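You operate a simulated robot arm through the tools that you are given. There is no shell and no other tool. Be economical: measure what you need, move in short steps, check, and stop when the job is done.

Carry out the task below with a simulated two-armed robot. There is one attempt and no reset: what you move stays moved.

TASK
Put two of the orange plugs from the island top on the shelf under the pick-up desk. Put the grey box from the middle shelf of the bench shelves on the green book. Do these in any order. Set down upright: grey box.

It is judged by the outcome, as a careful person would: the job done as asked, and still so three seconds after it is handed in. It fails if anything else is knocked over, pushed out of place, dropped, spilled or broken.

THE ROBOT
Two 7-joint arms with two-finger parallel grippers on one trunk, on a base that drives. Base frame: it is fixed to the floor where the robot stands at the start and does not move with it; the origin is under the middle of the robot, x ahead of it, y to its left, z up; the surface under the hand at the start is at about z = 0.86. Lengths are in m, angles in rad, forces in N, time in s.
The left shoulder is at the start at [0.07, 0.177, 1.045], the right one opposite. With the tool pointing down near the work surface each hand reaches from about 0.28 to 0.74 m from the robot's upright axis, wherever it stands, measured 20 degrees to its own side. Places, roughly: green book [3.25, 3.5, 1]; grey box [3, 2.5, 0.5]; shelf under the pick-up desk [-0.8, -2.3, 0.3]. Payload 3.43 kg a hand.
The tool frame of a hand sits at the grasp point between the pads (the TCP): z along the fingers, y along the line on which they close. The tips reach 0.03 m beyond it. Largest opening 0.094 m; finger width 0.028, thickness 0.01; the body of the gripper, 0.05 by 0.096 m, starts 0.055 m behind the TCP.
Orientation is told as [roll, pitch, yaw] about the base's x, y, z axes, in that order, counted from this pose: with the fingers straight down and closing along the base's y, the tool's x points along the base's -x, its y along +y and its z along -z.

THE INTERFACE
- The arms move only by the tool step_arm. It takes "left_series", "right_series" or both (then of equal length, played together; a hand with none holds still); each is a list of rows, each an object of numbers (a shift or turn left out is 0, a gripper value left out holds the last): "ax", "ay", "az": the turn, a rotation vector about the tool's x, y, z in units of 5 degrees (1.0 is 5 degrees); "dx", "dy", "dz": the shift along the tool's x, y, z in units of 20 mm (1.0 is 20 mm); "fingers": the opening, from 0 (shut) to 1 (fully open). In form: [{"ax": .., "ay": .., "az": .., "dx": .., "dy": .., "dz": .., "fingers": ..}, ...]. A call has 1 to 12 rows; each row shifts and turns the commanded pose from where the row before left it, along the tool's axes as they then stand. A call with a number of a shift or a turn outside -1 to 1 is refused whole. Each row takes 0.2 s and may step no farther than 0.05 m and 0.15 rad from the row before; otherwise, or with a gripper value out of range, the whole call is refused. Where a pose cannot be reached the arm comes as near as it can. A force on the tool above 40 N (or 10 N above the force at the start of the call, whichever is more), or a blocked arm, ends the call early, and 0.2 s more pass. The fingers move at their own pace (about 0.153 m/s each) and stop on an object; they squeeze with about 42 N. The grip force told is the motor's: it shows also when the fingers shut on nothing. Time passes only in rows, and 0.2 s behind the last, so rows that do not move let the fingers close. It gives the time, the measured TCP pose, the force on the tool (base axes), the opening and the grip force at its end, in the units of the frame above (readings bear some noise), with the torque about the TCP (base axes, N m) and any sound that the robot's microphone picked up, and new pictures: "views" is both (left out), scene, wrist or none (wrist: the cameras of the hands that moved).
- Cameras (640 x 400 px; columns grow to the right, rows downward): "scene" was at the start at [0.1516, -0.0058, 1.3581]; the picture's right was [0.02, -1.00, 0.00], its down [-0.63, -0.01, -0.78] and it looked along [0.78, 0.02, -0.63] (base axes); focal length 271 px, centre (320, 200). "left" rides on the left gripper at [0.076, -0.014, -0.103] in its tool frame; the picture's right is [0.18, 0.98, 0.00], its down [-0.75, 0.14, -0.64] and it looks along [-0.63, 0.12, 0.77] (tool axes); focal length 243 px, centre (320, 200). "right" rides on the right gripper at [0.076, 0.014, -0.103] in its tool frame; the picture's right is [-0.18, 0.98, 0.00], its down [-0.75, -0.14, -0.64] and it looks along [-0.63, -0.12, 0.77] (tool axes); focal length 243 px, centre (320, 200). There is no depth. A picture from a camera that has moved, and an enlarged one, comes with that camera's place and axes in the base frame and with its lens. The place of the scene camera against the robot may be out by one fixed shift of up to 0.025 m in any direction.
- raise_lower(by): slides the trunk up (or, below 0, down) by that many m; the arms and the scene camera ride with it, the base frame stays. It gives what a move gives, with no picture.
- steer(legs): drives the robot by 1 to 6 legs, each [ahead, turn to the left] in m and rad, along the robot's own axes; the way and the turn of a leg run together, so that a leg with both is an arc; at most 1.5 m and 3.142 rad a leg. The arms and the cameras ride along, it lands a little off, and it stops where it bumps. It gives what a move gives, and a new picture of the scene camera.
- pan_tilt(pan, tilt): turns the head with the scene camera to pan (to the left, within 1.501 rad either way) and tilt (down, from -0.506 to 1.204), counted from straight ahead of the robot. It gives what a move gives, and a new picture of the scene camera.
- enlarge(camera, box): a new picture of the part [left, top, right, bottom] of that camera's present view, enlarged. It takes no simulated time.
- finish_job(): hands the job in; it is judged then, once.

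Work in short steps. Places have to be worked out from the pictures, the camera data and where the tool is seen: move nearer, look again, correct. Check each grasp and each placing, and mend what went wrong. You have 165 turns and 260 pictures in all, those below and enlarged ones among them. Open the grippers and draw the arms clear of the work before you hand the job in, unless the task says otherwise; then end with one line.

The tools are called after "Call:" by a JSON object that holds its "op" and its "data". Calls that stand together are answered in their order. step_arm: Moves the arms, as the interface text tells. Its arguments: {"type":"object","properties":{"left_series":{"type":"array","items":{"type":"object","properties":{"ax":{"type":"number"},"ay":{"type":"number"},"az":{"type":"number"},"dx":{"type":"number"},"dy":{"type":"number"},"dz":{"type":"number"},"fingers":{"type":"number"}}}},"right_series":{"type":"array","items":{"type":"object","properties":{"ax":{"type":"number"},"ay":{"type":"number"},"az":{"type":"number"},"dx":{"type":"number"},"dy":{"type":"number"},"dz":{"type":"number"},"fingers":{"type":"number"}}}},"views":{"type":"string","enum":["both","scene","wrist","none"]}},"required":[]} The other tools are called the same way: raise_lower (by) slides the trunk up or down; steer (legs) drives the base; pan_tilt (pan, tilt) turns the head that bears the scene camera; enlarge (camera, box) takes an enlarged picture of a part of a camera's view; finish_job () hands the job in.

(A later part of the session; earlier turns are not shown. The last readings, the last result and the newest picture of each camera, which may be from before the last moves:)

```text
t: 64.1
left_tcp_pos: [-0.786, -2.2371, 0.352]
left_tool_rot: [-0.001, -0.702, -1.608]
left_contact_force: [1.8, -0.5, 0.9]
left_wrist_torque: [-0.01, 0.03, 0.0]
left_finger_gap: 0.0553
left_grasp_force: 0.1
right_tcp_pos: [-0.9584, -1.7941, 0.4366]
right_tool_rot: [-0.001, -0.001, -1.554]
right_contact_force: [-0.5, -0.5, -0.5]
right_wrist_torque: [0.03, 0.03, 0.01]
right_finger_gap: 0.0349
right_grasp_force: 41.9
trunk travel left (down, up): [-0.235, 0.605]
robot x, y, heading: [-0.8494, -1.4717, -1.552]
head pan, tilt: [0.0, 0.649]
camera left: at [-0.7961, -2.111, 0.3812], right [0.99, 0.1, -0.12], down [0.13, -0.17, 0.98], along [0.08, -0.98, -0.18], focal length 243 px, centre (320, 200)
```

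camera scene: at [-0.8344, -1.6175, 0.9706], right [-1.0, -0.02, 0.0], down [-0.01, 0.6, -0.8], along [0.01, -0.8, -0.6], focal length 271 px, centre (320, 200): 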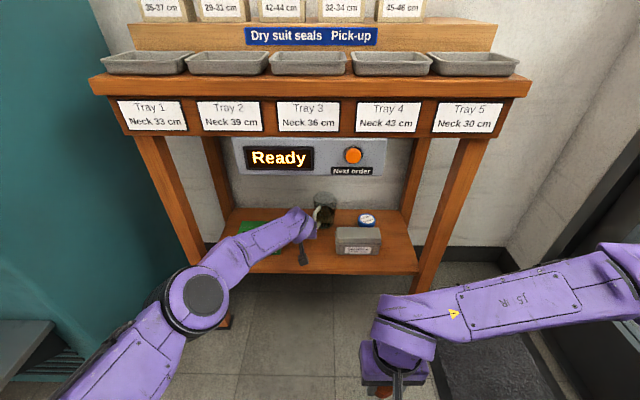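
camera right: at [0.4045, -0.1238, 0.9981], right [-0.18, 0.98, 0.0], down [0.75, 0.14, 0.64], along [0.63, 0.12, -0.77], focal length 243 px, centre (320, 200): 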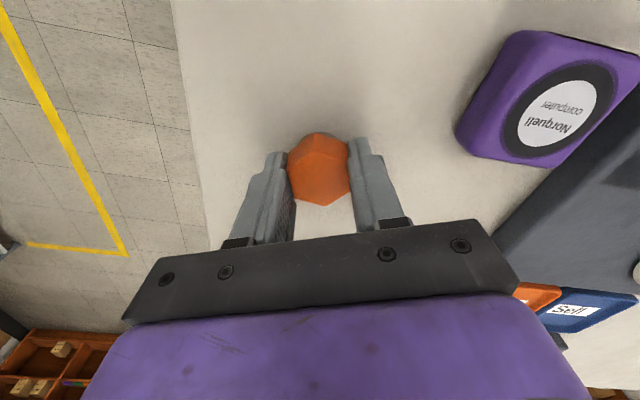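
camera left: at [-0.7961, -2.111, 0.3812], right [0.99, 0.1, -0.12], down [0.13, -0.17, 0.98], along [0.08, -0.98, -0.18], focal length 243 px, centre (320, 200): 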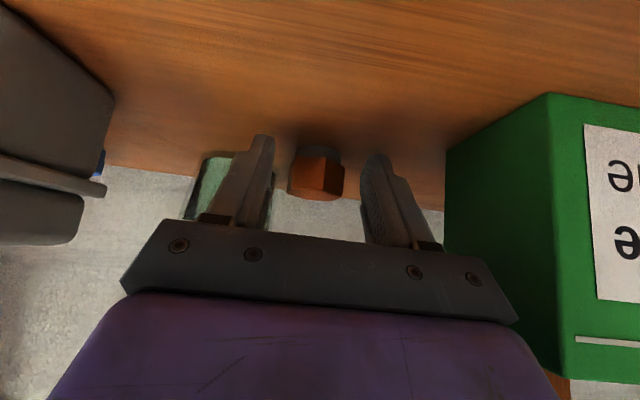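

The plug came to rest upright on the shelf. I'll withdraw the left hand along its axis, then back.

Call:
{"op": "step_arm", "data": {"left_series": [{"dz": -1}, {"dz": -1}, {"dz": -1}, {"dz": -1}, {"dx": 1, "dz": -0.86}, {"dx": 1, "dz": -0.86}, {"dx": 1, "dz": -0.86}, {"dx": 1, "dz": -0.86}, {"dx": 1, "dz": -0.86}, {"dx": 1, "dz": -0.86}, {"dx": 1, "dz": -0.86}, {"dx": 1, "dz": -0.86}], "views": "scene"}}

```text
t: 66.7
left_tcp_pos: [-0.7765, -1.9728, 0.4152]
left_tool_rot: [0.001, -0.702, -1.609]
left_contact_force: [-0.3, 0.7, 1.1]
left_wrist_torque: [-0.02, -0.02, 0.0]
left_finger_gap: 0.0566
left_grasp_force: 0.0
right_tcp_pos: [-0.959, -1.7932, 0.4353]
right_tool_rot: [0.0, -0.001, -1.551]
right_contact_force: [0.0, -0.5, -0.1]
right_wrist_torque: [-0.01, 0.03, 0.02]
right_finger_gap: 0.0345
right_grasp_force: 41.9
trunk travel left (down, up): [-0.235, 0.605]
robot x, y, heading: [-0.8524, -1.4714, -1.556]
head pan, tilt: [0.0, 0.649]
camera scene: at [-0.8344, -1.6173, 0.9706], right [-1.0, -0.02, 0.0], down [-0.01, 0.6, -0.8], along [0.01, -0.8, -0.6], focal length 271 px, centre (320, 200)
```

scene: 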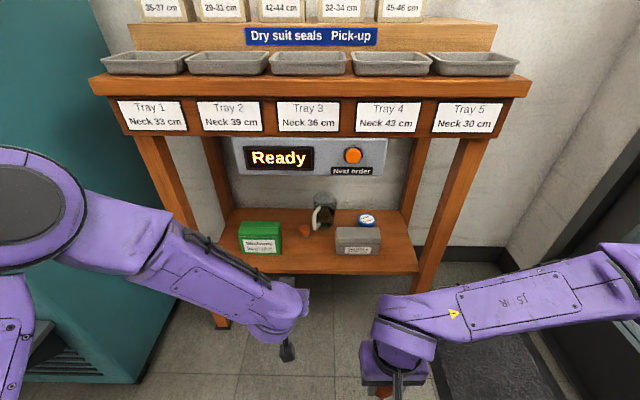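

Plug one is on the shelf. I'll swing the left hand aside and untilt it, and at the same time tilt the right hand and bring it toward x≈-0.825.

Call:
{"op": "step_arm", "data": {"left_series": [{"dy": 0.9, "dx": 0.5}, {"dy": 0.9, "dx": 0.5}, {"dy": 0.9, "dx": 0.5, "ay": 0.8}, {"dy": 0.9, "dx": 0.5, "ay": 0.8}, {"dy": 0.9, "dx": 0.5, "ay": 0.8}, {"dy": 0.9, "dx": 0.5, "ay": 0.8}, {"dy": 0.9, "dx": 0.5, "ay": 0.8}, {"dy": 0.9, "dx": 0.5, "ay": 0.8}, {"dy": 0.9, "ay": 0.8}, {"ay": 0.8}, {"ay": 0.8}, {"ay": 0.8}], "right_series": [{}, {"ay": -0.8}, {"ay": -0.8}, {"ay": -0.8}, {"ay": -0.8}, {"ay": -0.8, "dy": 0.8}, {"ay": -0.8, "dy": 0.8}, {"ay": -0.8, "dy": 0.8}, {"ay": -0.8, "dy": 0.8}, {"ay": -0.8, "dy": 0.8}, {"ay": -0.8, "dy": 0.8}, {"dy": 0.8}], "views": "both"}}

```text
t: 69.3
left_tcp_pos: [-0.6116, -1.9121, 0.3708]
left_tool_rot: [0.002, -0.003, -1.608]
left_contact_force: [-0.7, 0.9, 0.0]
left_wrist_torque: [-0.01, -0.02, 0.0]
left_finger_gap: 0.0564
left_grasp_force: 0.1
right_tcp_pos: [-0.8392, -1.8012, 0.4341]
right_tool_rot: [0.001, -0.697, -1.554]
right_contact_force: [-0.4, 0.8, -0.5]
right_wrist_torque: [0.01, 0.02, -0.02]
right_finger_gap: 0.0345
right_grasp_force: 42.2
right hand out of reach, approached as far as the arm can: row 5
trunk travel left (down, up): [-0.235, 0.605]
robot x, y, heading: [-0.8549, -1.47, -1.554]
head pan, tilt: [0.0, 0.649]
camera scene: at [-0.8342, -1.6173, 0.9706], right [-1.0, -0.02, 0.0], down [-0.01, 0.6, -0.8], along [0.01, -0.8, -0.6], focal length 271 px, centre (320, 200)
camera right: at [-0.8253, -1.6763, 0.4632], right [0.99, -0.12, 0.12], down [-0.14, -0.17, 0.98], along [-0.1, -0.98, -0.18], focal length 243 px, centre (320, 200)
camera left: at [-0.623, -1.8359, 0.4742], right [0.99, 0.15, 0.0], down [0.11, -0.76, 0.64], along [0.1, -0.64, -0.77], focal length 243 px, centre (320, 200)
```

scene: 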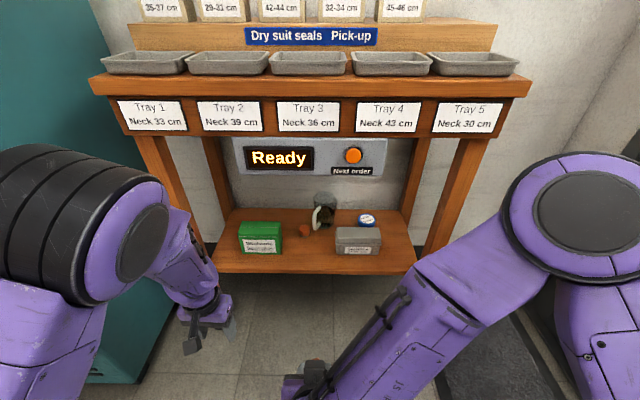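
right: 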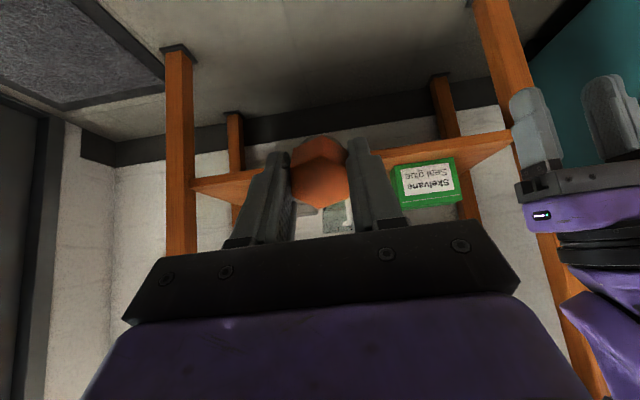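
left: 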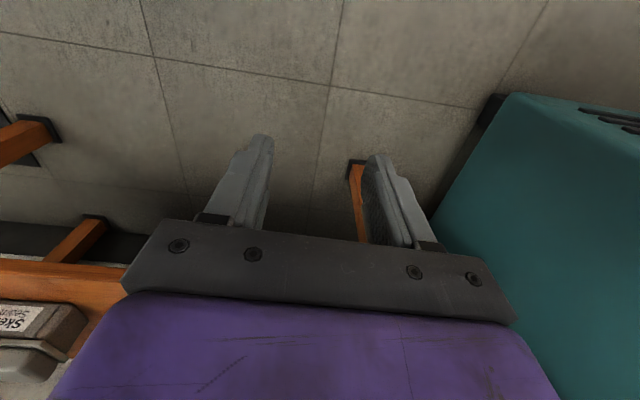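

Right hand at (-0.839, -1.80, 0.434), aligned with the gap. I advance it about 0.29 m.

Call:
{"op": "step_arm", "data": {"right_series": [{"dx": -1, "dz": 0.84}, {"dx": -1, "dz": 0.84}, {"dx": -1, "dz": 0.84}, {"dx": -1, "dz": 0.84}, {"dx": -1, "dz": 0.84}, {"dx": -1, "dz": 0.84}, {"dx": -1, "dz": 0.84}, {"dx": -1, "dz": 0.84}, {"dx": -1, "dz": 0.84}, {"dx": -1, "dz": 0.84}, {"dx": -1, "dz": 0.84}, {}], "views": "both"}}

```text
t: 71.9
left_tcp_pos: [-0.6111, -1.9136, 0.3724]
left_tool_rot: [0.0, -0.003, -1.607]
left_contact_force: [-0.6, -0.8, 0.2]
left_wrist_torque: [0.01, -0.01, 0.0]
left_finger_gap: 0.0561
left_grasp_force: 0.1
right_tcp_pos: [-0.833, -2.0886, 0.4332]
right_tool_rot: [0.001, -0.698, -1.553]
right_contact_force: [0.5, -0.9, 0.3]
right_wrist_torque: [0.03, 0.0, -0.03]
right_finger_gap: 0.0341
right_grasp_force: 41.6
trunk travel left (down, up): [-0.235, 0.605]
robot x, y, heading: [-0.855, -1.4744, -1.554]
head pan, tilt: [0.0, 0.649]
camera scene: at [-0.8343, -1.6174, 0.9706], right [-1.0, -0.02, 0.0], down [-0.01, 0.6, -0.8], along [0.01, -0.8, -0.6], focal length 271 px, centre (320, 200)
camera right: at [-0.8193, -1.963, 0.4626], right [0.99, -0.12, 0.12], down [-0.14, -0.17, 0.98], along [-0.1, -0.98, -0.18], focal length 243 px, centre (320, 200)
```

scene: 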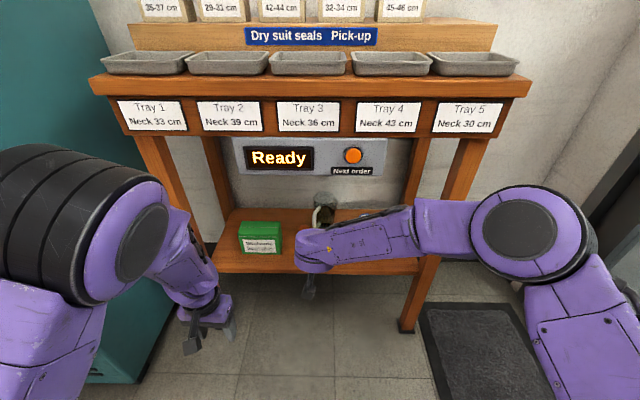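
right: 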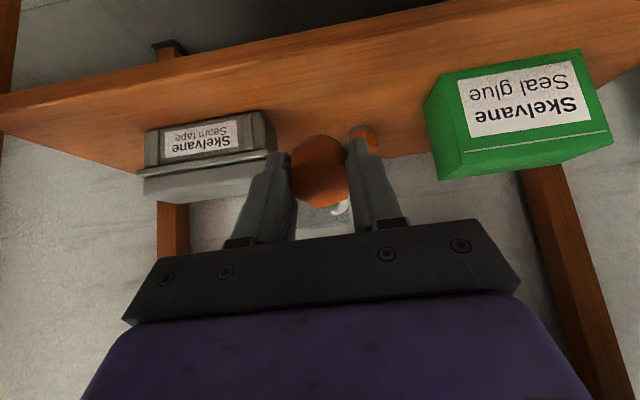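

Plug one seen at (-0.783, -2.254). I'll set this one at about (-0.838, -2.205), moving in and down to z≈0.363.

Call:
{"op": "step_arm", "data": {"right_series": [{"dx": -0.263, "dy": -0.05, "dz": 0.98}, {"dx": -0.263, "dy": -0.05, "dz": 0.98}, {"dx": -0.263, "dy": -0.05, "dz": 0.98}, {"dx": -0.263, "dy": -0.05, "dz": 0.98}, {"dx": -0.263, "dy": -0.05, "dz": 0.98}, {"dx": -0.263, "dy": -0.05, "dz": 0.98}, {}], "views": "wrist"}}

```text
t: 73.5
left_tcp_pos: [-0.6116, -1.912, 0.3723]
left_tool_rot: [0.001, -0.004, -1.608]
left_contact_force: [0.3, -0.5, 0.1]
left_wrist_torque: [-0.03, -0.02, -0.05]
left_finger_gap: 0.0565
left_grasp_force: 0.1
right_tcp_pos: [-0.8379, -2.1895, 0.3636]
right_tool_rot: [0.001, -0.699, -1.552]
right_contact_force: [0.2, 0.4, -0.5]
right_wrist_torque: [0.01, 0.0, 0.03]
right_finger_gap: 0.0345
right_grasp_force: 41.8
trunk travel left (down, up): [-0.235, 0.605]
robot x, y, heading: [-0.8495, -1.476, -1.562]
head pan, tilt: [0.0, 0.649]
camera right: at [-0.8235, -2.0635, 0.393], right [0.99, -0.12, 0.12], down [-0.14, -0.17, 0.98], along [-0.1, -0.98, -0.18], focal length 243 px, centre (320, 200)
```

right: 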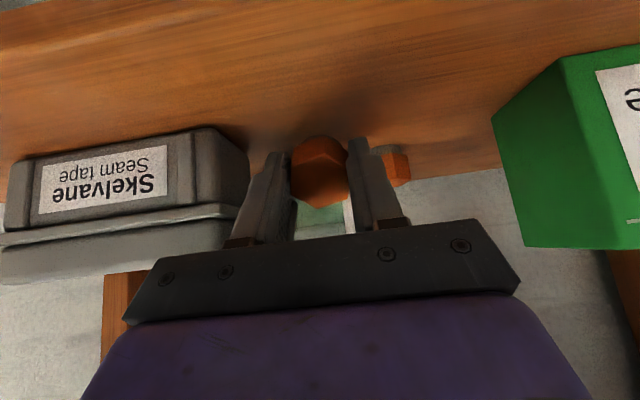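

Clear on both sides, though nearer the grey box; I nudge 6 mm away from it while descending to contact.

Call:
{"op": "step_arm", "data": {"right_series": [{"dy": 0.3}, {"dx": 0.128, "dz": 0.152}, {"dx": 0.128, "dz": 0.152}], "views": "none"}}

```text
t: 74.3
left_tcp_pos: [-0.6124, -1.9133, 0.3715]
left_tool_rot: [0.002, -0.003, -1.607]
left_contact_force: [-0.1, 0.3, 0.5]
left_wrist_torque: [-0.02, 0.03, 0.0]
left_finger_gap: 0.0564
left_grasp_force: 0.0
right_tcp_pos: [-0.8315, -2.1888, 0.3566]
right_tool_rot: [0.0, -0.699, -1.55]
right_contact_force: [-0.3, 0.2, 1.1]
right_wrist_torque: [-0.01, 0.02, -0.05]
right_finger_gap: 0.0347
right_grasp_force: 41.9
trunk travel left (down, up): [-0.235, 0.605]
robot x, y, heading: [-0.8501, -1.4738, -1.551]
head pan, tilt: [0.0, 0.649]
```

No contact yet, so I go a few millimetres lower.

Call:
{"op": "step_arm", "data": {"right_series": [{"dx": 0.1, "dz": 0.115}], "views": "none"}}

```text
t: 74.7
left_tcp_pos: [-0.6122, -1.9122, 0.3734]
left_tool_rot: [0.002, -0.006, -1.606]
left_contact_force: [-0.5, -0.6, -0.6]
left_wrist_torque: [-0.02, 0.01, 0.01]
left_finger_gap: 0.0564
left_grasp_force: 0.1
right_tcp_pos: [-0.8308, -2.1894, 0.3562]
right_tool_rot: [0.001, -0.702, -1.551]
right_contact_force: [0.3, 1.3, 12.0]
right_wrist_torque: [-0.08, -0.07, 0.09]
right_finger_gap: 0.0339
right_grasp_force: 41.9
trunk travel left (down, up): [-0.235, 0.605]
robot x, y, heading: [-0.8504, -1.476, -1.552]
head pan, tilt: [0.0, 0.649]
```

Contact (12 N). I open the fingers just enough to release.

Call:
{"op": "step_arm", "data": {"right_series": [{"fingers": 0.42}, {"fingers": 0.5}, {"fingers": 0.54}, {}], "views": "wrist"}}

```text
t: 75.7
left_tcp_pos: [-0.6111, -1.9136, 0.3724]
left_tool_rot: [0.0, -0.003, -1.608]
left_contact_force: [0.0, -0.1, -0.5]
left_wrist_torque: [0.0, 0.0, 0.0]
left_finger_gap: 0.0566
left_grasp_force: 0.1
right_tcp_pos: [-0.833, -2.1888, 0.3527]
right_tool_rot: [0.0, -0.697, -1.551]
right_contact_force: [-1.2, -0.9, 0.1]
right_wrist_torque: [0.02, 0.05, -0.01]
right_finger_gap: 0.0512
right_grasp_force: 0.0
trunk travel left (down, up): [-0.235, 0.605]
robot x, y, heading: [-0.8505, -1.4731, -1.559]
head pan, tilt: [0.0, 0.649]
camera right: at [-0.8182, -2.0631, 0.382], right [0.99, -0.12, 0.12], down [-0.14, -0.17, 0.98], along [-0.1, -0.98, -0.18], focal length 243 px, centre (320, 200)
```

right: 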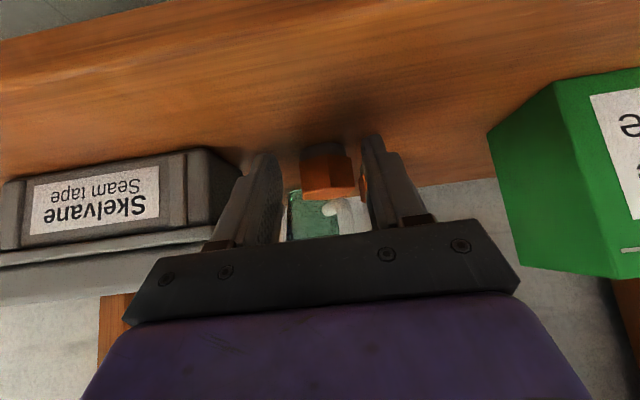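

It stands upright. Withdraw the right hand along its axis, then back and untilt.

Call:
{"op": "step_arm", "data": {"right_series": [{"dz": -1}, {"dz": -1}, {"dz": -1}, {"dz": -1}, {"dx": 1, "dz": -0.84}, {"dx": 1, "dz": -0.84}, {"dx": 1, "dz": -0.84}, {"dx": 1, "dz": -0.84}, {"dx": 1, "dz": -0.84}, {"dx": 1, "dz": -0.84}, {"dx": 1, "dz": -0.84}, {"dx": 1, "dz": -0.84}], "views": "none"}}

Call:
{"op": "step_arm", "data": {"right_series": [{"ay": 0.8, "dy": -0.7}, {"ay": 0.8, "dy": -0.7}, {"ay": 0.8, "dy": -0.7}, {"ay": 0.8, "dy": -0.7}, {"ay": 0.8, "dy": -0.7}, {"ay": 0.8, "dy": -0.7}, {"ay": 0.8, "dy": -0.7}, {"ay": 0.8}, {"ay": 0.8}, {"ay": 0.8}], "left_series": [{"dx": 0.7}, {"dx": 0.7}, {"dx": 0.7}, {"dx": 0.7}, {"dx": 0.7}, {"dx": 0.7}, {"dx": 0.7}, {"dx": 0.7}, {}, {}], "views": "scene"}}

Call:
{"op": "enlarge", "data": {"camera": "scene", "box": [200, 180, 440, 290]}}

```text
t: 78.3
left_tcp_pos: [-0.6108, -1.9134, 0.371]
left_tool_rot: [-0.001, -0.003, -1.607]
left_contact_force: [0.3, -0.4, 0.2]
left_wrist_torque: [-0.01, 0.0, 0.02]
left_finger_gap: 0.0563
left_grasp_force: 0.0
right_tcp_pos: [-0.8359, -1.9287, 0.4146]
right_tool_rot: [-0.001, -0.698, -1.553]
right_contact_force: [-0.7, -0.7, -0.8]
right_wrist_torque: [-0.02, -0.01, 0.02]
right_finger_gap: 0.0508
right_grasp_force: 0.0
trunk travel left (down, up): [-0.235, 0.605]
robot x, y, heading: [-0.8526, -1.4743, -1.554]
head pan, tilt: [0.0, 0.649]
```

```text
t: 80.5
left_tcp_pos: [-0.6073, -1.802, 0.3724]
left_tool_rot: [0.001, -0.004, -1.609]
left_contact_force: [-0.4, 0.4, 0.6]
left_wrist_torque: [0.0, 0.01, -0.01]
left_finger_gap: 0.0564
left_grasp_force: 0.0
right_tcp_pos: [-0.9348, -1.9292, 0.4135]
right_tool_rot: [-0.001, 0.001, -1.553]
right_contact_force: [-0.2, -1.1, 0.9]
right_wrist_torque: [0.04, 0.02, 0.01]
right_finger_gap: 0.0508
right_grasp_force: 0.0
trunk travel left (down, up): [-0.235, 0.605]
robot x, y, heading: [-0.8528, -1.4713, -1.552]
head pan, tilt: [0.0, 0.649]
camera scene: at [-0.8344, -1.6174, 0.9706], right [-1.0, -0.02, 0.0], down [-0.01, 0.6, -0.8], along [0.01, -0.8, -0.6], focal length 271 px, centre (320, 200)
```

scene: 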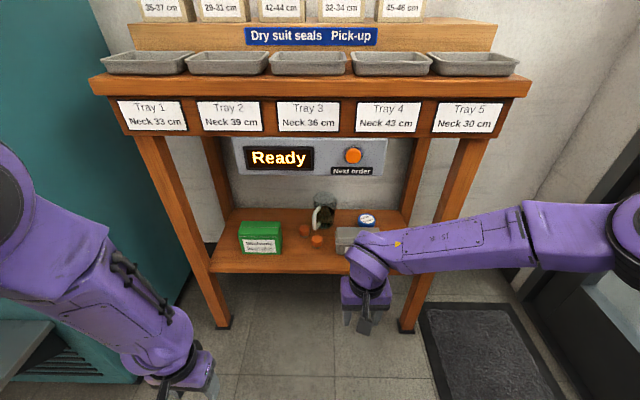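

```text
2.67 times, centred on (320, 235) of scene
camera zoom: at [-0.8344, -1.6174, 0.9706], right [-1.0, -0.02, 0.0], down [-0.01, 0.6, -0.8], along [0.01, -0.8, -0.6], focal length 722 px, centre (320, 107)
```

zoom: 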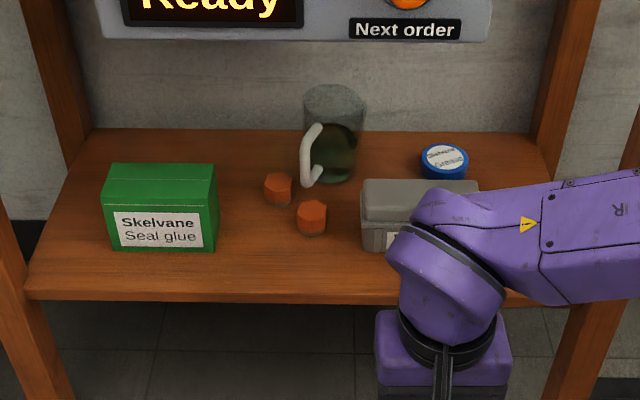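

Both plugs are safely on the shelf and nothing else moved. I'll tuck the right hand, raise the trunk, and turn left to head for the bench shelves.

Call:
{"op": "step_arm", "data": {"right_series": [{"dx": 0.8}, {"dx": 0.8}, {"dx": 0.8}, {"dx": 0.8}, {"dx": 0.8}, {"dx": 0.8}, {"dx": 0.8}, {}], "views": "none"}}

Call:
{"op": "raise_lower", "data": {"by": 0.6}}

Call:
{"op": "pan_tilt", "data": {"pan": 0.5, "tilt": 0.6}}

```text
t: 82.3
left_tcp_pos: [-0.6065, -1.8011, 0.3719]
left_tool_rot: [0.0, -0.005, -1.607]
left_contact_force: [-0.3, 0.4, 0.5]
left_wrist_torque: [0.01, 0.01, -0.01]
left_finger_gap: 0.0563
left_grasp_force: 0.1
right_tcp_pos: [-0.9374, -1.8188, 0.414]
right_tool_rot: [-0.001, 0.0, -1.553]
right_contact_force: [-0.7, 0.1, 0.7]
right_wrist_torque: [0.02, 0.01, 0.02]
right_finger_gap: 0.0507
right_grasp_force: 0.1
trunk travel left (down, up): [-0.235, 0.605]
robot x, y, heading: [-0.8544, -1.4706, -1.551]
head pan, tilt: [0.0, 0.649]
```

```text
refused: 0.6 is not a number from -0.4 to 0.4
```

```text
t: 83.2
left_tcp_pos: [-0.6074, -1.8011, 0.3711]
left_tool_rot: [0.0, -0.003, -1.605]
left_contact_force: [-0.2, -0.1, 0.2]
left_wrist_torque: [0.0, -0.02, 0.03]
left_finger_gap: 0.0564
left_grasp_force: 0.0
right_tcp_pos: [-0.9369, -1.8178, 0.4137]
right_tool_rot: [-0.001, 0.0, -1.551]
right_contact_force: [-0.3, -0.1, -0.2]
right_wrist_torque: [0.01, 0.0, 0.04]
right_finger_gap: 0.0509
right_grasp_force: 0.1
trunk travel left (down, up): [-0.235, 0.605]
robot x, y, heading: [-0.8495, -1.4721, -1.553]
head pan, tilt: [0.499, 0.6]
camera scene: at [-0.7923, -1.6074, 0.9749], right [-0.87, -0.49, 0.0], down [-0.28, 0.49, -0.82], along [0.41, -0.72, -0.57], focal length 271 px, centre (320, 200)
```

scene: 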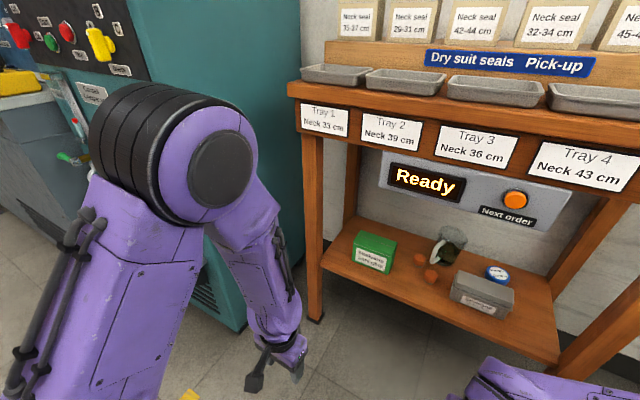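

The trunk limit per call is 0.4, so I raise it in two calls.

Call:
{"op": "raise_lower", "data": {"by": 0.4}}

Call:
{"op": "raise_lower", "data": {"by": 0.2}}

Call:
{"op": "steer", "data": {"legs": [[0, 1.94]]}}

```text
t: 87.1
left_tcp_pos: [-0.6071, -1.8022, 0.7731]
left_tool_rot: [0.001, -0.004, -1.611]
left_contact_force: [-0.5, 0.2, 1.2]
left_wrist_torque: [0.03, -0.01, -0.02]
left_finger_gap: 0.0567
left_grasp_force: 0.1
right_tcp_pos: [-0.9372, -1.818, 0.8133]
right_tool_rot: [0.0, -0.001, -1.551]
right_contact_force: [1.0, 0.4, -0.2]
right_wrist_torque: [0.01, -0.02, -0.02]
right_finger_gap: 0.0509
right_grasp_force: 0.0
trunk travel left (down, up): [-0.635, 0.205]
robot x, y, heading: [-0.8513, -1.471, -1.553]
head pan, tilt: [0.499, 0.6]
```

```text
t: 89.2
left_tcp_pos: [-0.6075, -1.8014, 0.9722]
left_tool_rot: [0.001, -0.002, -1.606]
left_contact_force: [0.3, 0.7, -0.1]
left_wrist_torque: [-0.02, 0.0, -0.03]
left_finger_gap: 0.0565
left_grasp_force: 0.2
right_tcp_pos: [-0.9385, -1.8183, 1.0136]
right_tool_rot: [-0.001, -0.001, -1.552]
right_contact_force: [-0.2, -0.4, 0.5]
right_wrist_torque: [0.01, 0.01, 0.0]
right_finger_gap: 0.0509
right_grasp_force: 0.0
trunk travel left (down, up): [-0.835, 0.005]
robot x, y, heading: [-0.8493, -1.4719, -1.555]
head pan, tilt: [0.499, 0.6]
```

```text
t: 94.3
left_tcp_pos: [-0.6371, -1.1246, 0.9712]
left_tool_rot: [0.001, -0.004, 0.341]
left_contact_force: [-0.1, 0.0, -0.8]
left_wrist_torque: [0.02, -0.04, 0.02]
left_finger_gap: 0.0564
left_grasp_force: 0.0
right_tcp_pos: [-0.499, -1.4238, 1.0139]
right_tool_rot: [-0.001, 0.001, 0.396]
right_contact_force: [-0.1, -0.3, 0.4]
right_wrist_torque: [-0.01, -0.01, 0.01]
right_finger_gap: 0.0507
right_grasp_force: 0.0
trunk travel left (down, up): [-0.835, 0.005]
robot x, y, heading: [-0.852, -1.4759, 0.397]
head pan, tilt: [0.499, 0.6]
camera scene: at [-0.7348, -1.3923, 1.5749], right [0.78, -0.63, 0.0], down [-0.35, -0.44, -0.83], along [0.52, 0.64, -0.56], focal length 271 px, centre (320, 200)
```

scene: 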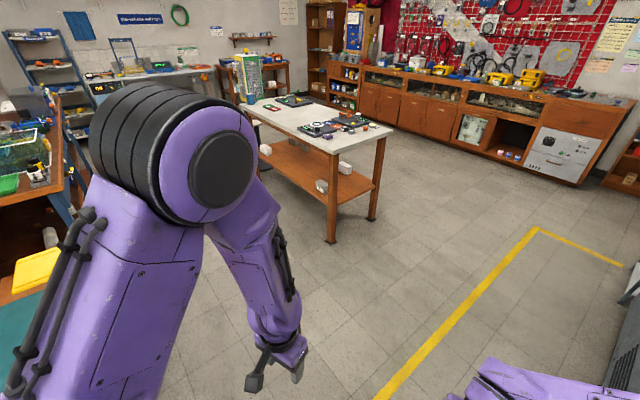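

Clear floor. I drive past the island's right end in legs toward (1.5, -0.5), then turn toward the bench shelves.

Call:
{"op": "steer", "data": {"legs": [[1.27, 0], [1.27, 0], [0, 1.0]]}}

Call:
{"op": "pan_tilt", "data": {"pan": 0.0, "tilt": 0.4}}

```text
t: 109.3
left_tcp_pos: [1.3114, -0.1191, 0.9718]
left_tool_rot: [0.001, -0.001, 1.351]
left_contact_force: [0.4, 0.2, 0.9]
left_wrist_torque: [-0.01, -0.01, 0.01]
left_finger_gap: 0.0564
left_grasp_force: 0.0
right_tcp_pos: [1.6388, -0.163, 1.0129]
right_tool_rot: [0.0, 0.0, 1.406]
right_contact_force: [-0.8, 0.8, -0.1]
right_wrist_torque: [-0.02, -0.01, -0.03]
right_finger_gap: 0.0507
right_grasp_force: 0.0
trunk travel left (down, up): [-0.835, 0.005]
robot x, y, heading: [1.4918, -0.4871, 1.403]
head pan, tilt: [0.499, 0.6]
camera scene: at [1.4878, -0.3614, 1.5749], right [0.95, 0.33, 0.0], down [0.18, -0.53, -0.83], along [-0.27, 0.78, -0.56], focal length 271 px, centre (320, 200)
```

scene: 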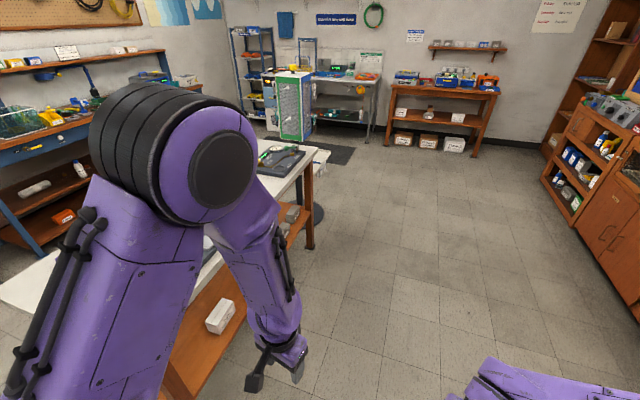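

```text
t: 110.2
left_tcp_pos: [1.3121, -0.117, 0.9722]
left_tool_rot: [0.0, -0.004, 1.35]
left_contact_force: [-0.1, -0.2, 0.1]
left_wrist_torque: [0.01, -0.01, -0.01]
left_finger_gap: 0.0563
left_grasp_force: 0.0
right_tcp_pos: [1.6383, -0.1622, 1.0129]
right_tool_rot: [0.0, 0.0, 1.405]
right_contact_force: [0.6, -0.1, 0.1]
right_wrist_torque: [-0.01, -0.02, 0.01]
right_finger_gap: 0.0508
right_grasp_force: 0.2
trunk travel left (down, up): [-0.835, 0.005]
robot x, y, heading: [1.4926, -0.4862, 1.399]
head pan, tilt: [0.0, 0.4]
camera scene: at [1.5315, -0.3536, 1.5931], right [0.99, -0.17, 0.0], down [-0.06, -0.38, -0.92], along [0.15, 0.91, -0.39], focal length 271 px, centre (320, 200)
```

scene: 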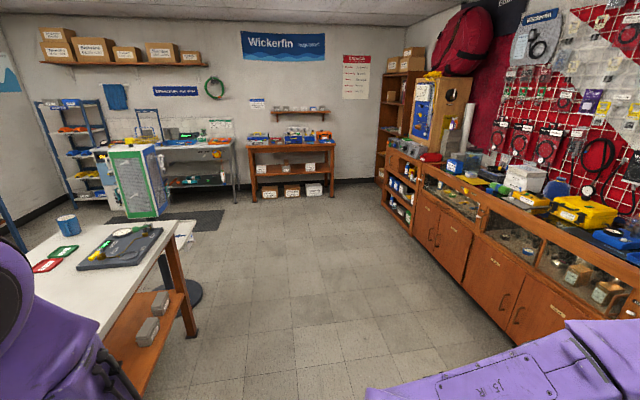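

The bench shelves are the open unit at the far end of the right-hand bench (x≈3.05 front, y≈2.5), and the tall bookcase beyond probably holds the green book. I'll drive to about (2.2, 2.35) and turn to face the shelves.

Call:
{"op": "steer", "data": {"legs": [[0, -0.08], [1.45, 0], [1.45, 0], [0, -1.32]]}}

Call:
{"op": "pan_tilt", "data": {"pan": 0.0, "tilt": 0.7}}

```text
t: 128.1
left_tcp_pos: [2.5356, 2.5889, 0.9711]
left_tool_rot: [0.0, -0.004, -0.059]
left_contact_force: [-1.5, -0.4, -0.4]
left_wrist_torque: [0.0, -0.01, 0.04]
left_finger_gap: 0.0566
left_grasp_force: 0.0
right_tcp_pos: [2.5455, 2.258, 1.0142]
right_tool_rot: [0.0, 0.0, -0.002]
right_contact_force: [0.6, 0.1, 0.0]
right_wrist_torque: [0.02, -0.02, -0.01]
right_finger_gap: 0.0508
right_grasp_force: 0.2
trunk travel left (down, up): [-0.835, 0.005]
robot x, y, heading: [2.2027, 2.3508, -0.006]
head pan, tilt: [0.0, 0.4]
camera scene: at [2.3601, 2.3425, 1.5931], right [-0.01, -1.0, 0.0], down [-0.39, 0.0, -0.92], along [0.92, 0.0, -0.39], focal length 271 px, centre (320, 200)
```

scene: 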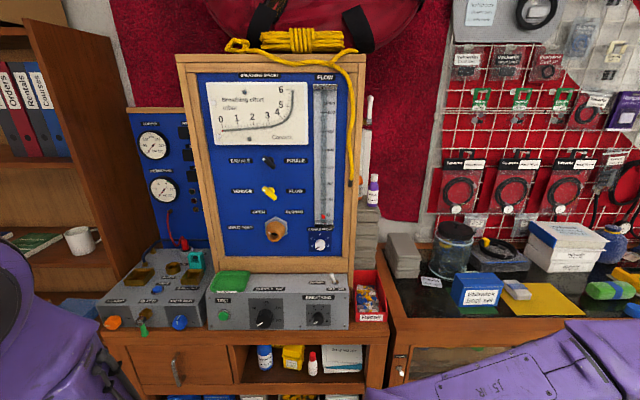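

```text
t: 128.9
left_tcp_pos: [2.5361, 2.5884, 0.9718]
left_tool_rot: [-0.001, -0.004, -0.059]
left_contact_force: [0.1, -0.3, 0.7]
left_wrist_torque: [-0.02, 0.04, -0.02]
left_finger_gap: 0.0564
left_grasp_force: 0.1
right_tcp_pos: [2.545, 2.2587, 1.014]
right_tool_rot: [0.001, 0.0, -0.003]
right_contact_force: [0.0, -0.5, 0.2]
right_wrist_torque: [-0.02, 0.01, -0.01]
right_finger_gap: 0.0508
right_grasp_force: 0.1
trunk travel left (down, up): [-0.835, 0.005]
robot x, y, heading: [2.2002, 2.3503, -0.001]
head pan, tilt: [0.0, 0.7]
camera scene: at [2.3524, 2.3421, 1.5663], right [-0.01, -1.0, 0.0], down [-0.64, 0.0, -0.77], along [0.77, 0.0, -0.64], focal length 271 px, centre (320, 200)
```

scene: 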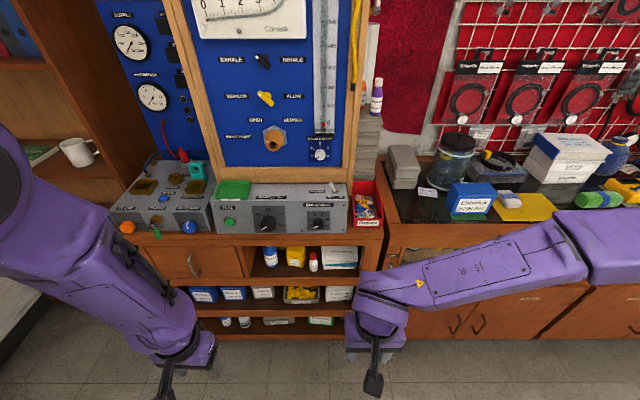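

The shelf unit is straight ahead, with its front at x≈3.03. I'll lower the trunk to see into the middle shelf.

Call:
{"op": "raise_lower", "data": {"by": -0.4}}

Call:
{"op": "pan_tilt", "data": {"pan": 0.0, "tilt": 0.65}}

Call:
{"op": "enlarge", "data": {"camera": "scene", "box": [170, 80, 410, 230]}}

```text
t: 132.7
left_tcp_pos: [2.5354, 2.5881, 0.5725]
left_tool_rot: [0.0, -0.004, -0.06]
left_contact_force: [-0.3, -0.2, -0.3]
left_wrist_torque: [0.01, 0.0, 0.04]
left_finger_gap: 0.0565
left_grasp_force: 0.0
right_tcp_pos: [2.5441, 2.2586, 0.6141]
right_tool_rot: [0.0, -0.001, -0.002]
right_contact_force: [0.9, -0.4, -0.3]
right_wrist_torque: [-0.01, 0.01, -0.01]
right_finger_gap: 0.0506
right_grasp_force: 0.0
trunk travel left (down, up): [-0.435, 0.405]
robot x, y, heading: [2.1999, 2.349, -0.002]
head pan, tilt: [0.0, 0.7]
```

```text
t: 133.3
left_tcp_pos: [2.5356, 2.5895, 0.5722]
left_tool_rot: [0.0, -0.004, -0.057]
left_contact_force: [0.2, -0.2, 0.4]
left_wrist_torque: [0.0, 0.0, -0.01]
left_finger_gap: 0.0563
left_grasp_force: 0.1
right_tcp_pos: [2.5444, 2.2592, 0.6141]
right_tool_rot: [0.0, 0.0, -0.003]
right_contact_force: [-0.3, -0.3, -0.6]
right_wrist_torque: [-0.05, -0.01, -0.03]
right_finger_gap: 0.0508
right_grasp_force: 0.1
trunk travel left (down, up): [-0.435, 0.405]
robot x, y, heading: [2.2017, 2.3509, -0.005]
head pan, tilt: [0.0, 0.649]
camera scene: at [2.3542, 2.3422, 1.1706], right [-0.01, -1.0, 0.0], down [-0.6, 0.0, -0.8], along [0.8, 0.0, -0.6], focal length 271 px, centre (320, 200)
```

scene: 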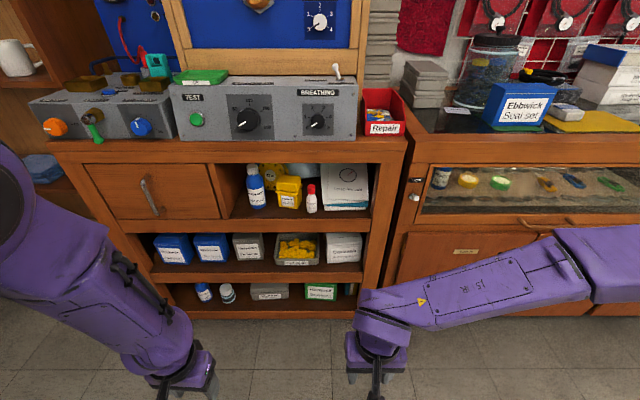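

```text
2.67 times, centred on (290, 155) of scene
camera zoom: at [2.3542, 2.3422, 1.1706], right [-0.01, -1.0, 0.0], down [-0.6, 0.0, -0.8], along [0.8, 0.0, -0.6], focal length 722 px, centre (400, 320)
```

zoom: 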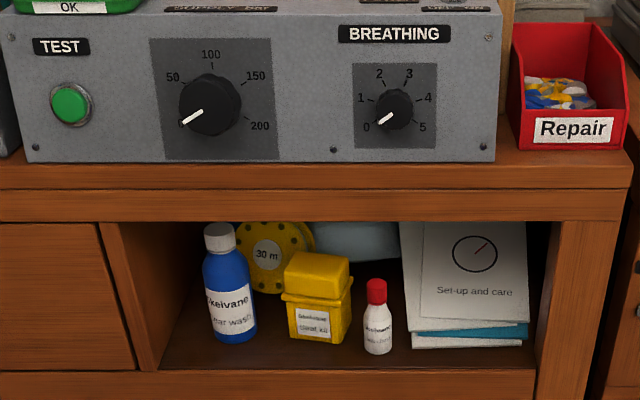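

Call:
{"op": "enlarge", "data": {"camera": "scene", "box": [140, 220, 380, 320]}}

```text
2.67 times, centred on (260, 270) of scene
camera zoom: at [2.3542, 2.3422, 1.1706], right [-0.01, -1.0, 0.0], down [-0.6, 0.0, -0.8], along [0.8, 0.0, -0.6], focal length 722 px, centre (480, 13)
```

zoom: 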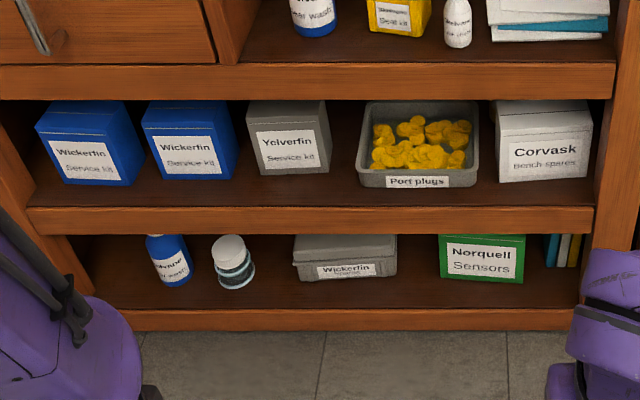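

The middle shelf holds two blue boxes, the grey "Yelverfin" box, a tray and a white box. I'll drive 0.2 m closer, lower a bit and tilt the left hand to horizontal to look at the grey box with its wrist camera.

Call:
{"op": "steer", "data": {"legs": [[0.2, 0]]}}

Call:
{"op": "raise_lower", "data": {"by": -0.15}}

Call:
{"op": "step_arm", "data": {"left_series": [{"ay": -1, "fingers": 1.0}, {"ay": -1}, {"ay": -1}, {"ay": -1}, {"ay": -1}, {"ay": -1}, {"ay": -1}, {"ay": -1}, {"ay": -1}, {"ay": -1}, {"ay": -1}, {"ay": -1}], "views": "both"}}

```text
t: 134.9
left_tcp_pos: [2.7369, 2.5867, 0.5727]
left_tool_rot: [0.0, -0.002, -0.06]
left_contact_force: [0.6, 0.2, -1.2]
left_wrist_torque: [0.01, 0.01, 0.02]
left_finger_gap: 0.0561
left_grasp_force: 0.0
right_tcp_pos: [2.7457, 2.256, 0.6141]
right_tool_rot: [-0.002, 0.0, -0.005]
right_contact_force: [0.5, -0.1, -0.6]
right_wrist_torque: [0.01, 0.03, 0.0]
right_finger_gap: 0.0509
right_grasp_force: 0.1
trunk travel left (down, up): [-0.435, 0.405]
robot x, y, heading: [2.4012, 2.348, -0.005]
head pan, tilt: [0.0, 0.649]
camera scene: at [2.5555, 2.3406, 1.1705], right [-0.01, -1.0, 0.0], down [-0.61, 0.0, -0.8], along [0.8, -0.01, -0.61], focal length 271 px, centre (320, 200)
```

scene: 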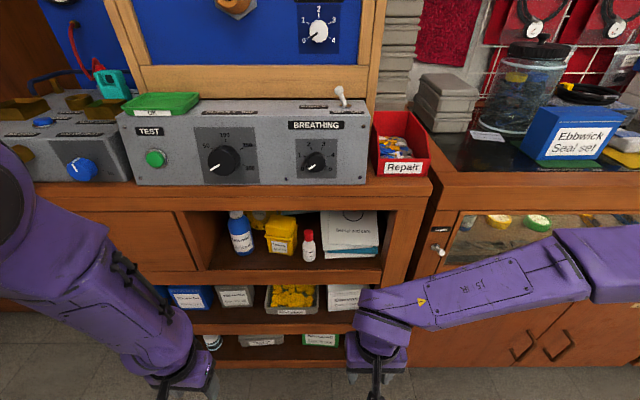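

```text
t: 136.7
left_tcp_pos: [2.7365, 2.5873, 0.4225]
left_tool_rot: [-0.001, -0.003, -0.06]
left_contact_force: [-0.2, 0.1, -1.3]
left_wrist_torque: [-0.01, 0.0, 0.03]
left_finger_gap: 0.0565
left_grasp_force: 0.0
right_tcp_pos: [2.7451, 2.2572, 0.4647]
right_tool_rot: [0.0, 0.0, -0.005]
right_contact_force: [-0.2, -0.2, 0.7]
right_wrist_torque: [0.0, 0.0, 0.01]
right_finger_gap: 0.0507
right_grasp_force: 0.2
trunk travel left (down, up): [-0.285, 0.555]
robot x, y, heading: [2.4057, 2.3518, -0.005]
head pan, tilt: [0.0, 0.649]
```

```text
t: 139.3
left_tcp_pos: [2.7882, 2.5863, 0.3927]
left_tool_rot: [0.001, -1.051, -0.06]
left_contact_force: [-0.3, 0.8, 0.0]
left_wrist_torque: [0.0, 0.0, -0.02]
left_finger_gap: 0.0944
left_grasp_force: 0.1
left hand out of reach, approached as far as the arm can: row 2, 3, 4, 5, 6, 7, 8
right_tcp_pos: [2.7444, 2.2563, 0.4631]
right_tool_rot: [-0.001, 0.0, -0.005]
right_contact_force: [0.0, -0.8, 0.3]
right_wrist_torque: [0.0, -0.03, 0.0]
right_finger_gap: 0.0506
right_grasp_force: 0.0
trunk travel left (down, up): [-0.285, 0.555]
robot x, y, heading: [2.3998, 2.348, -0.007]
head pan, tilt: [0.0, 0.649]
camera scene: at [2.5545, 2.3406, 1.0206], right [-0.01, -1.0, 0.0], down [-0.6, 0.0, -0.8], along [0.8, -0.01, -0.6], focal length 271 px, centre (320, 200)
camera left: at [2.6597, 2.5797, 0.3779], right [-0.03, 0.99, -0.16], down [-0.17, 0.15, 0.97], along [0.98, 0.06, 0.17], focal length 243 px, centre (320, 200)
```

scene: 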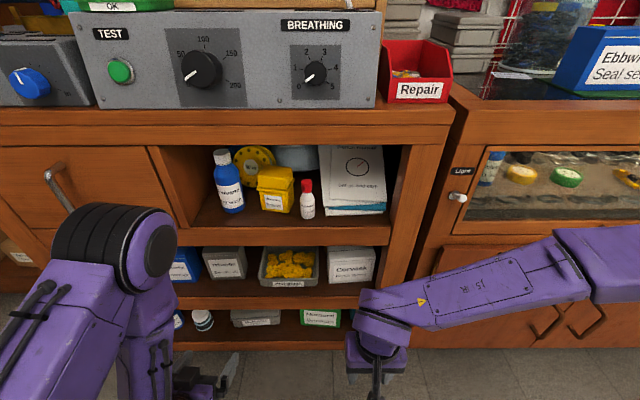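
left: 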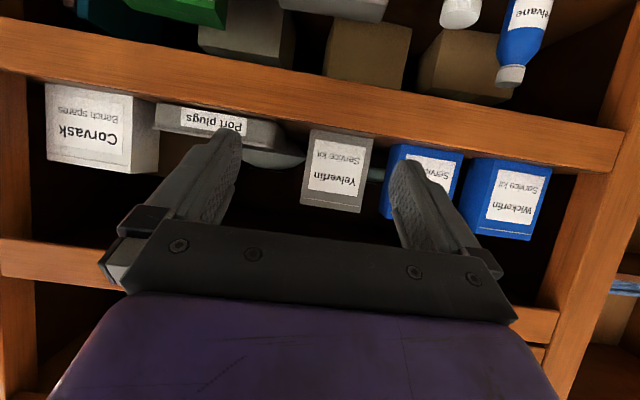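

The wrist camera shows the grey Yelverfin box clearly: about 0.09–0.10 m wide, centre y≈2.62. I'll move closer to triangulate its depth.

Call:
{"op": "step_arm", "data": {"left_series": [{"dx": -0.5, "dy": 0.42, "dz": 0.866}, {"dx": -0.5, "dy": 0.42, "dz": 0.866}, {"dx": -0.5, "dy": 0.42, "dz": 0.866}, {"dx": -0.5, "dy": 0.42, "dz": 0.866}, {"dx": -0.5, "dy": 0.42, "dz": 0.866}, {}], "views": "wrist"}}

Call:
{"op": "enlarge", "data": {"camera": "left", "box": [200, 60, 460, 225]}}

Call:
{"op": "enlarge", "data": {"camera": "scene", "box": [150, 230, 310, 330]}}

```text
t: 140.7
left_tcp_pos: [2.8909, 2.6219, 0.3937]
left_tool_rot: [0.002, -1.051, -0.062]
left_contact_force: [0.3, -0.1, -1.0]
left_wrist_torque: [-0.01, -0.01, -0.03]
left_finger_gap: 0.0939
left_grasp_force: 0.0
right_tcp_pos: [2.745, 2.2555, 0.4632]
right_tool_rot: [0.001, -0.001, -0.007]
right_contact_force: [-0.1, -1.5, 0.6]
right_wrist_torque: [-0.01, 0.03, -0.01]
right_finger_gap: 0.0509
right_grasp_force: 0.1
trunk travel left (down, up): [-0.285, 0.555]
robot x, y, heading: [2.4026, 2.3478, -0.007]
head pan, tilt: [0.0, 0.649]
camera left: at [2.7623, 2.6152, 0.3782], right [-0.03, 0.99, -0.16], down [-0.17, 0.15, 0.97], along [0.98, 0.06, 0.17], focal length 243 px, centre (320, 200)
```

left: 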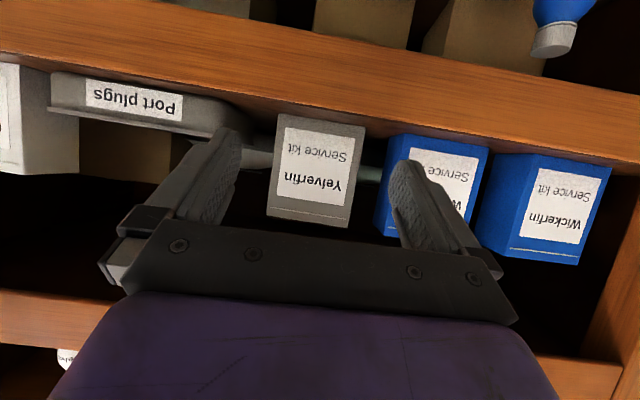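

```text
2.42 times, centred on (330, 142) of left
camera zoom: at [2.7623, 2.6152, 0.3782], right [-0.03, 0.99, -0.16], down [-0.17, 0.15, 0.97], along [0.98, 0.06, 0.17], focal length 588 px, centre (296, 339)
```

zoom: 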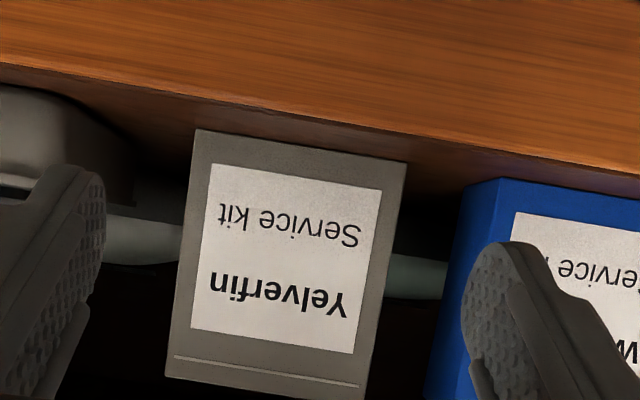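

```text
4.00 times, centred on (230, 280) of scene
camera zoom: at [2.5545, 2.3406, 1.0206], right [-0.01, -1.0, 0.0], down [-0.6, 0.0, -0.8], along [0.8, -0.01, -0.6], focal length 1082 px, centre (680, -120)
```

zoom: 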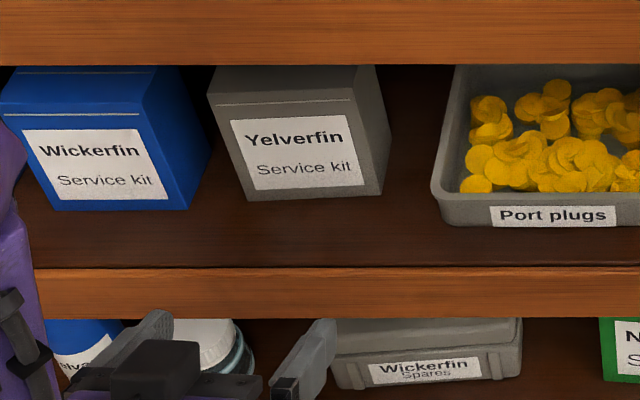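

Forward-baseline depth is too uncertain (width 0.088–0.098 m, and my opening is 0.094). I'll take a lateral baseline of 8 cm for a precise measure.

Call:
{"op": "step_arm", "data": {"left_series": [{"dy": -1}, {"dy": -1}, {"dy": -1}, {"dy": -1}, {}], "views": "none"}}

Call:
{"op": "enlarge", "data": {"camera": "left", "box": [250, 60, 510, 225]}}

```text
t: 141.9
left_tcp_pos: [2.8858, 2.5422, 0.3936]
left_tool_rot: [0.002, -1.052, -0.063]
left_contact_force: [-0.3, -0.8, 0.3]
left_wrist_torque: [0.0, 0.0, -0.01]
left_finger_gap: 0.094
left_grasp_force: 0.1
right_tcp_pos: [2.7448, 2.2563, 0.4644]
right_tool_rot: [0.001, 0.0, -0.006]
right_contact_force: [-0.2, -0.1, 0.0]
right_wrist_torque: [0.02, 0.02, 0.01]
right_finger_gap: 0.0507
right_grasp_force: 0.2
trunk travel left (down, up): [-0.285, 0.555]
robot x, y, heading: [2.4037, 2.3497, -0.01]
head pan, tilt: [0.0, 0.649]
```

```text
2.42 times, centred on (380, 142) of left
camera zoom: at [2.7578, 2.5358, 0.379], right [-0.03, 0.99, -0.16], down [-0.17, 0.15, 0.97], along [0.98, 0.06, 0.17], focal length 588 px, centre (174, 339)
```

zoom: 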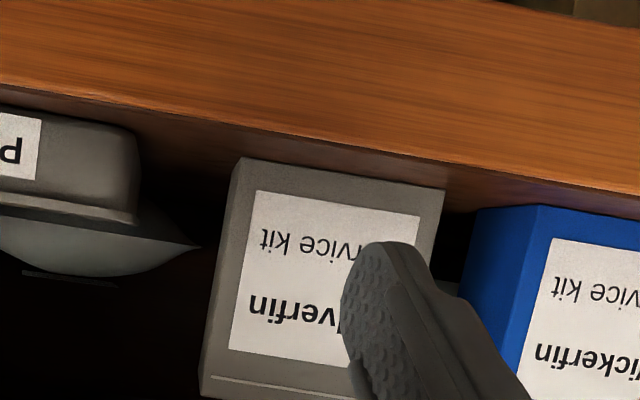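

The lateral baseline gives box front x≈3.045, width ≈0.10 m (wider than my 0.094 opening), height ≈0.115 m, shelf z≈0.338, shelf front edge x≈2.985. I need its depth, so I look from further to the side.

Call:
{"op": "step_arm", "data": {"left_series": [{"dy": -1, "az": 0.5}, {"dy": -1, "az": 0.5}, {"dy": -1, "az": 0.5}, {"dy": -1, "az": 0.5}, {"dy": -1, "az": 0.5}, {}], "views": "none"}}

Call:
{"op": "enlarge", "data": {"camera": "left", "box": [300, 40, 620, 240]}}

```text
t: 143.3
left_tcp_pos: [2.8743, 2.4428, 0.3851]
left_tool_rot: [0.361, -1.008, -0.476]
left_contact_force: [0.6, -0.2, -0.4]
left_wrist_torque: [0.01, 0.03, 0.0]
left_finger_gap: 0.0938
left_grasp_force: 0.0
right_tcp_pos: [2.7448, 2.2557, 0.4637]
right_tool_rot: [0.0, 0.0, -0.005]
right_contact_force: [0.1, -0.5, -0.4]
right_wrist_torque: [0.0, -0.04, -0.01]
right_finger_gap: 0.0508
right_grasp_force: 0.1
trunk travel left (down, up): [-0.285, 0.555]
robot x, y, heading: [2.4006, 2.3477, -0.008]
head pan, tilt: [0.0, 0.649]
```

```text
2.00 times, centred on (460, 140) of left
camera zoom: at [2.7476, 2.4532, 0.3695], right [0.07, 1.0, 0.03], down [-0.18, -0.01, 0.98], along [0.98, -0.08, 0.17], focal length 485 px, centre (40, 320)
```

zoom: 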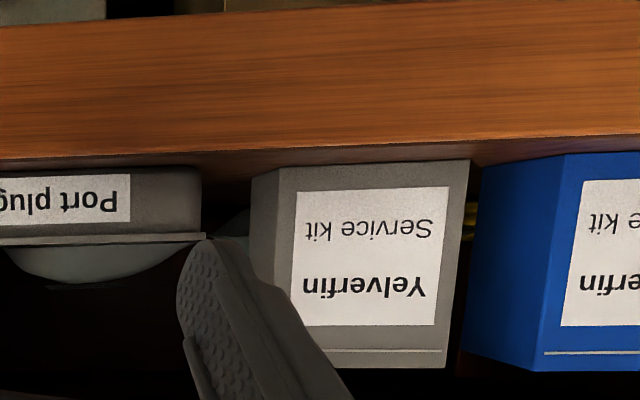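

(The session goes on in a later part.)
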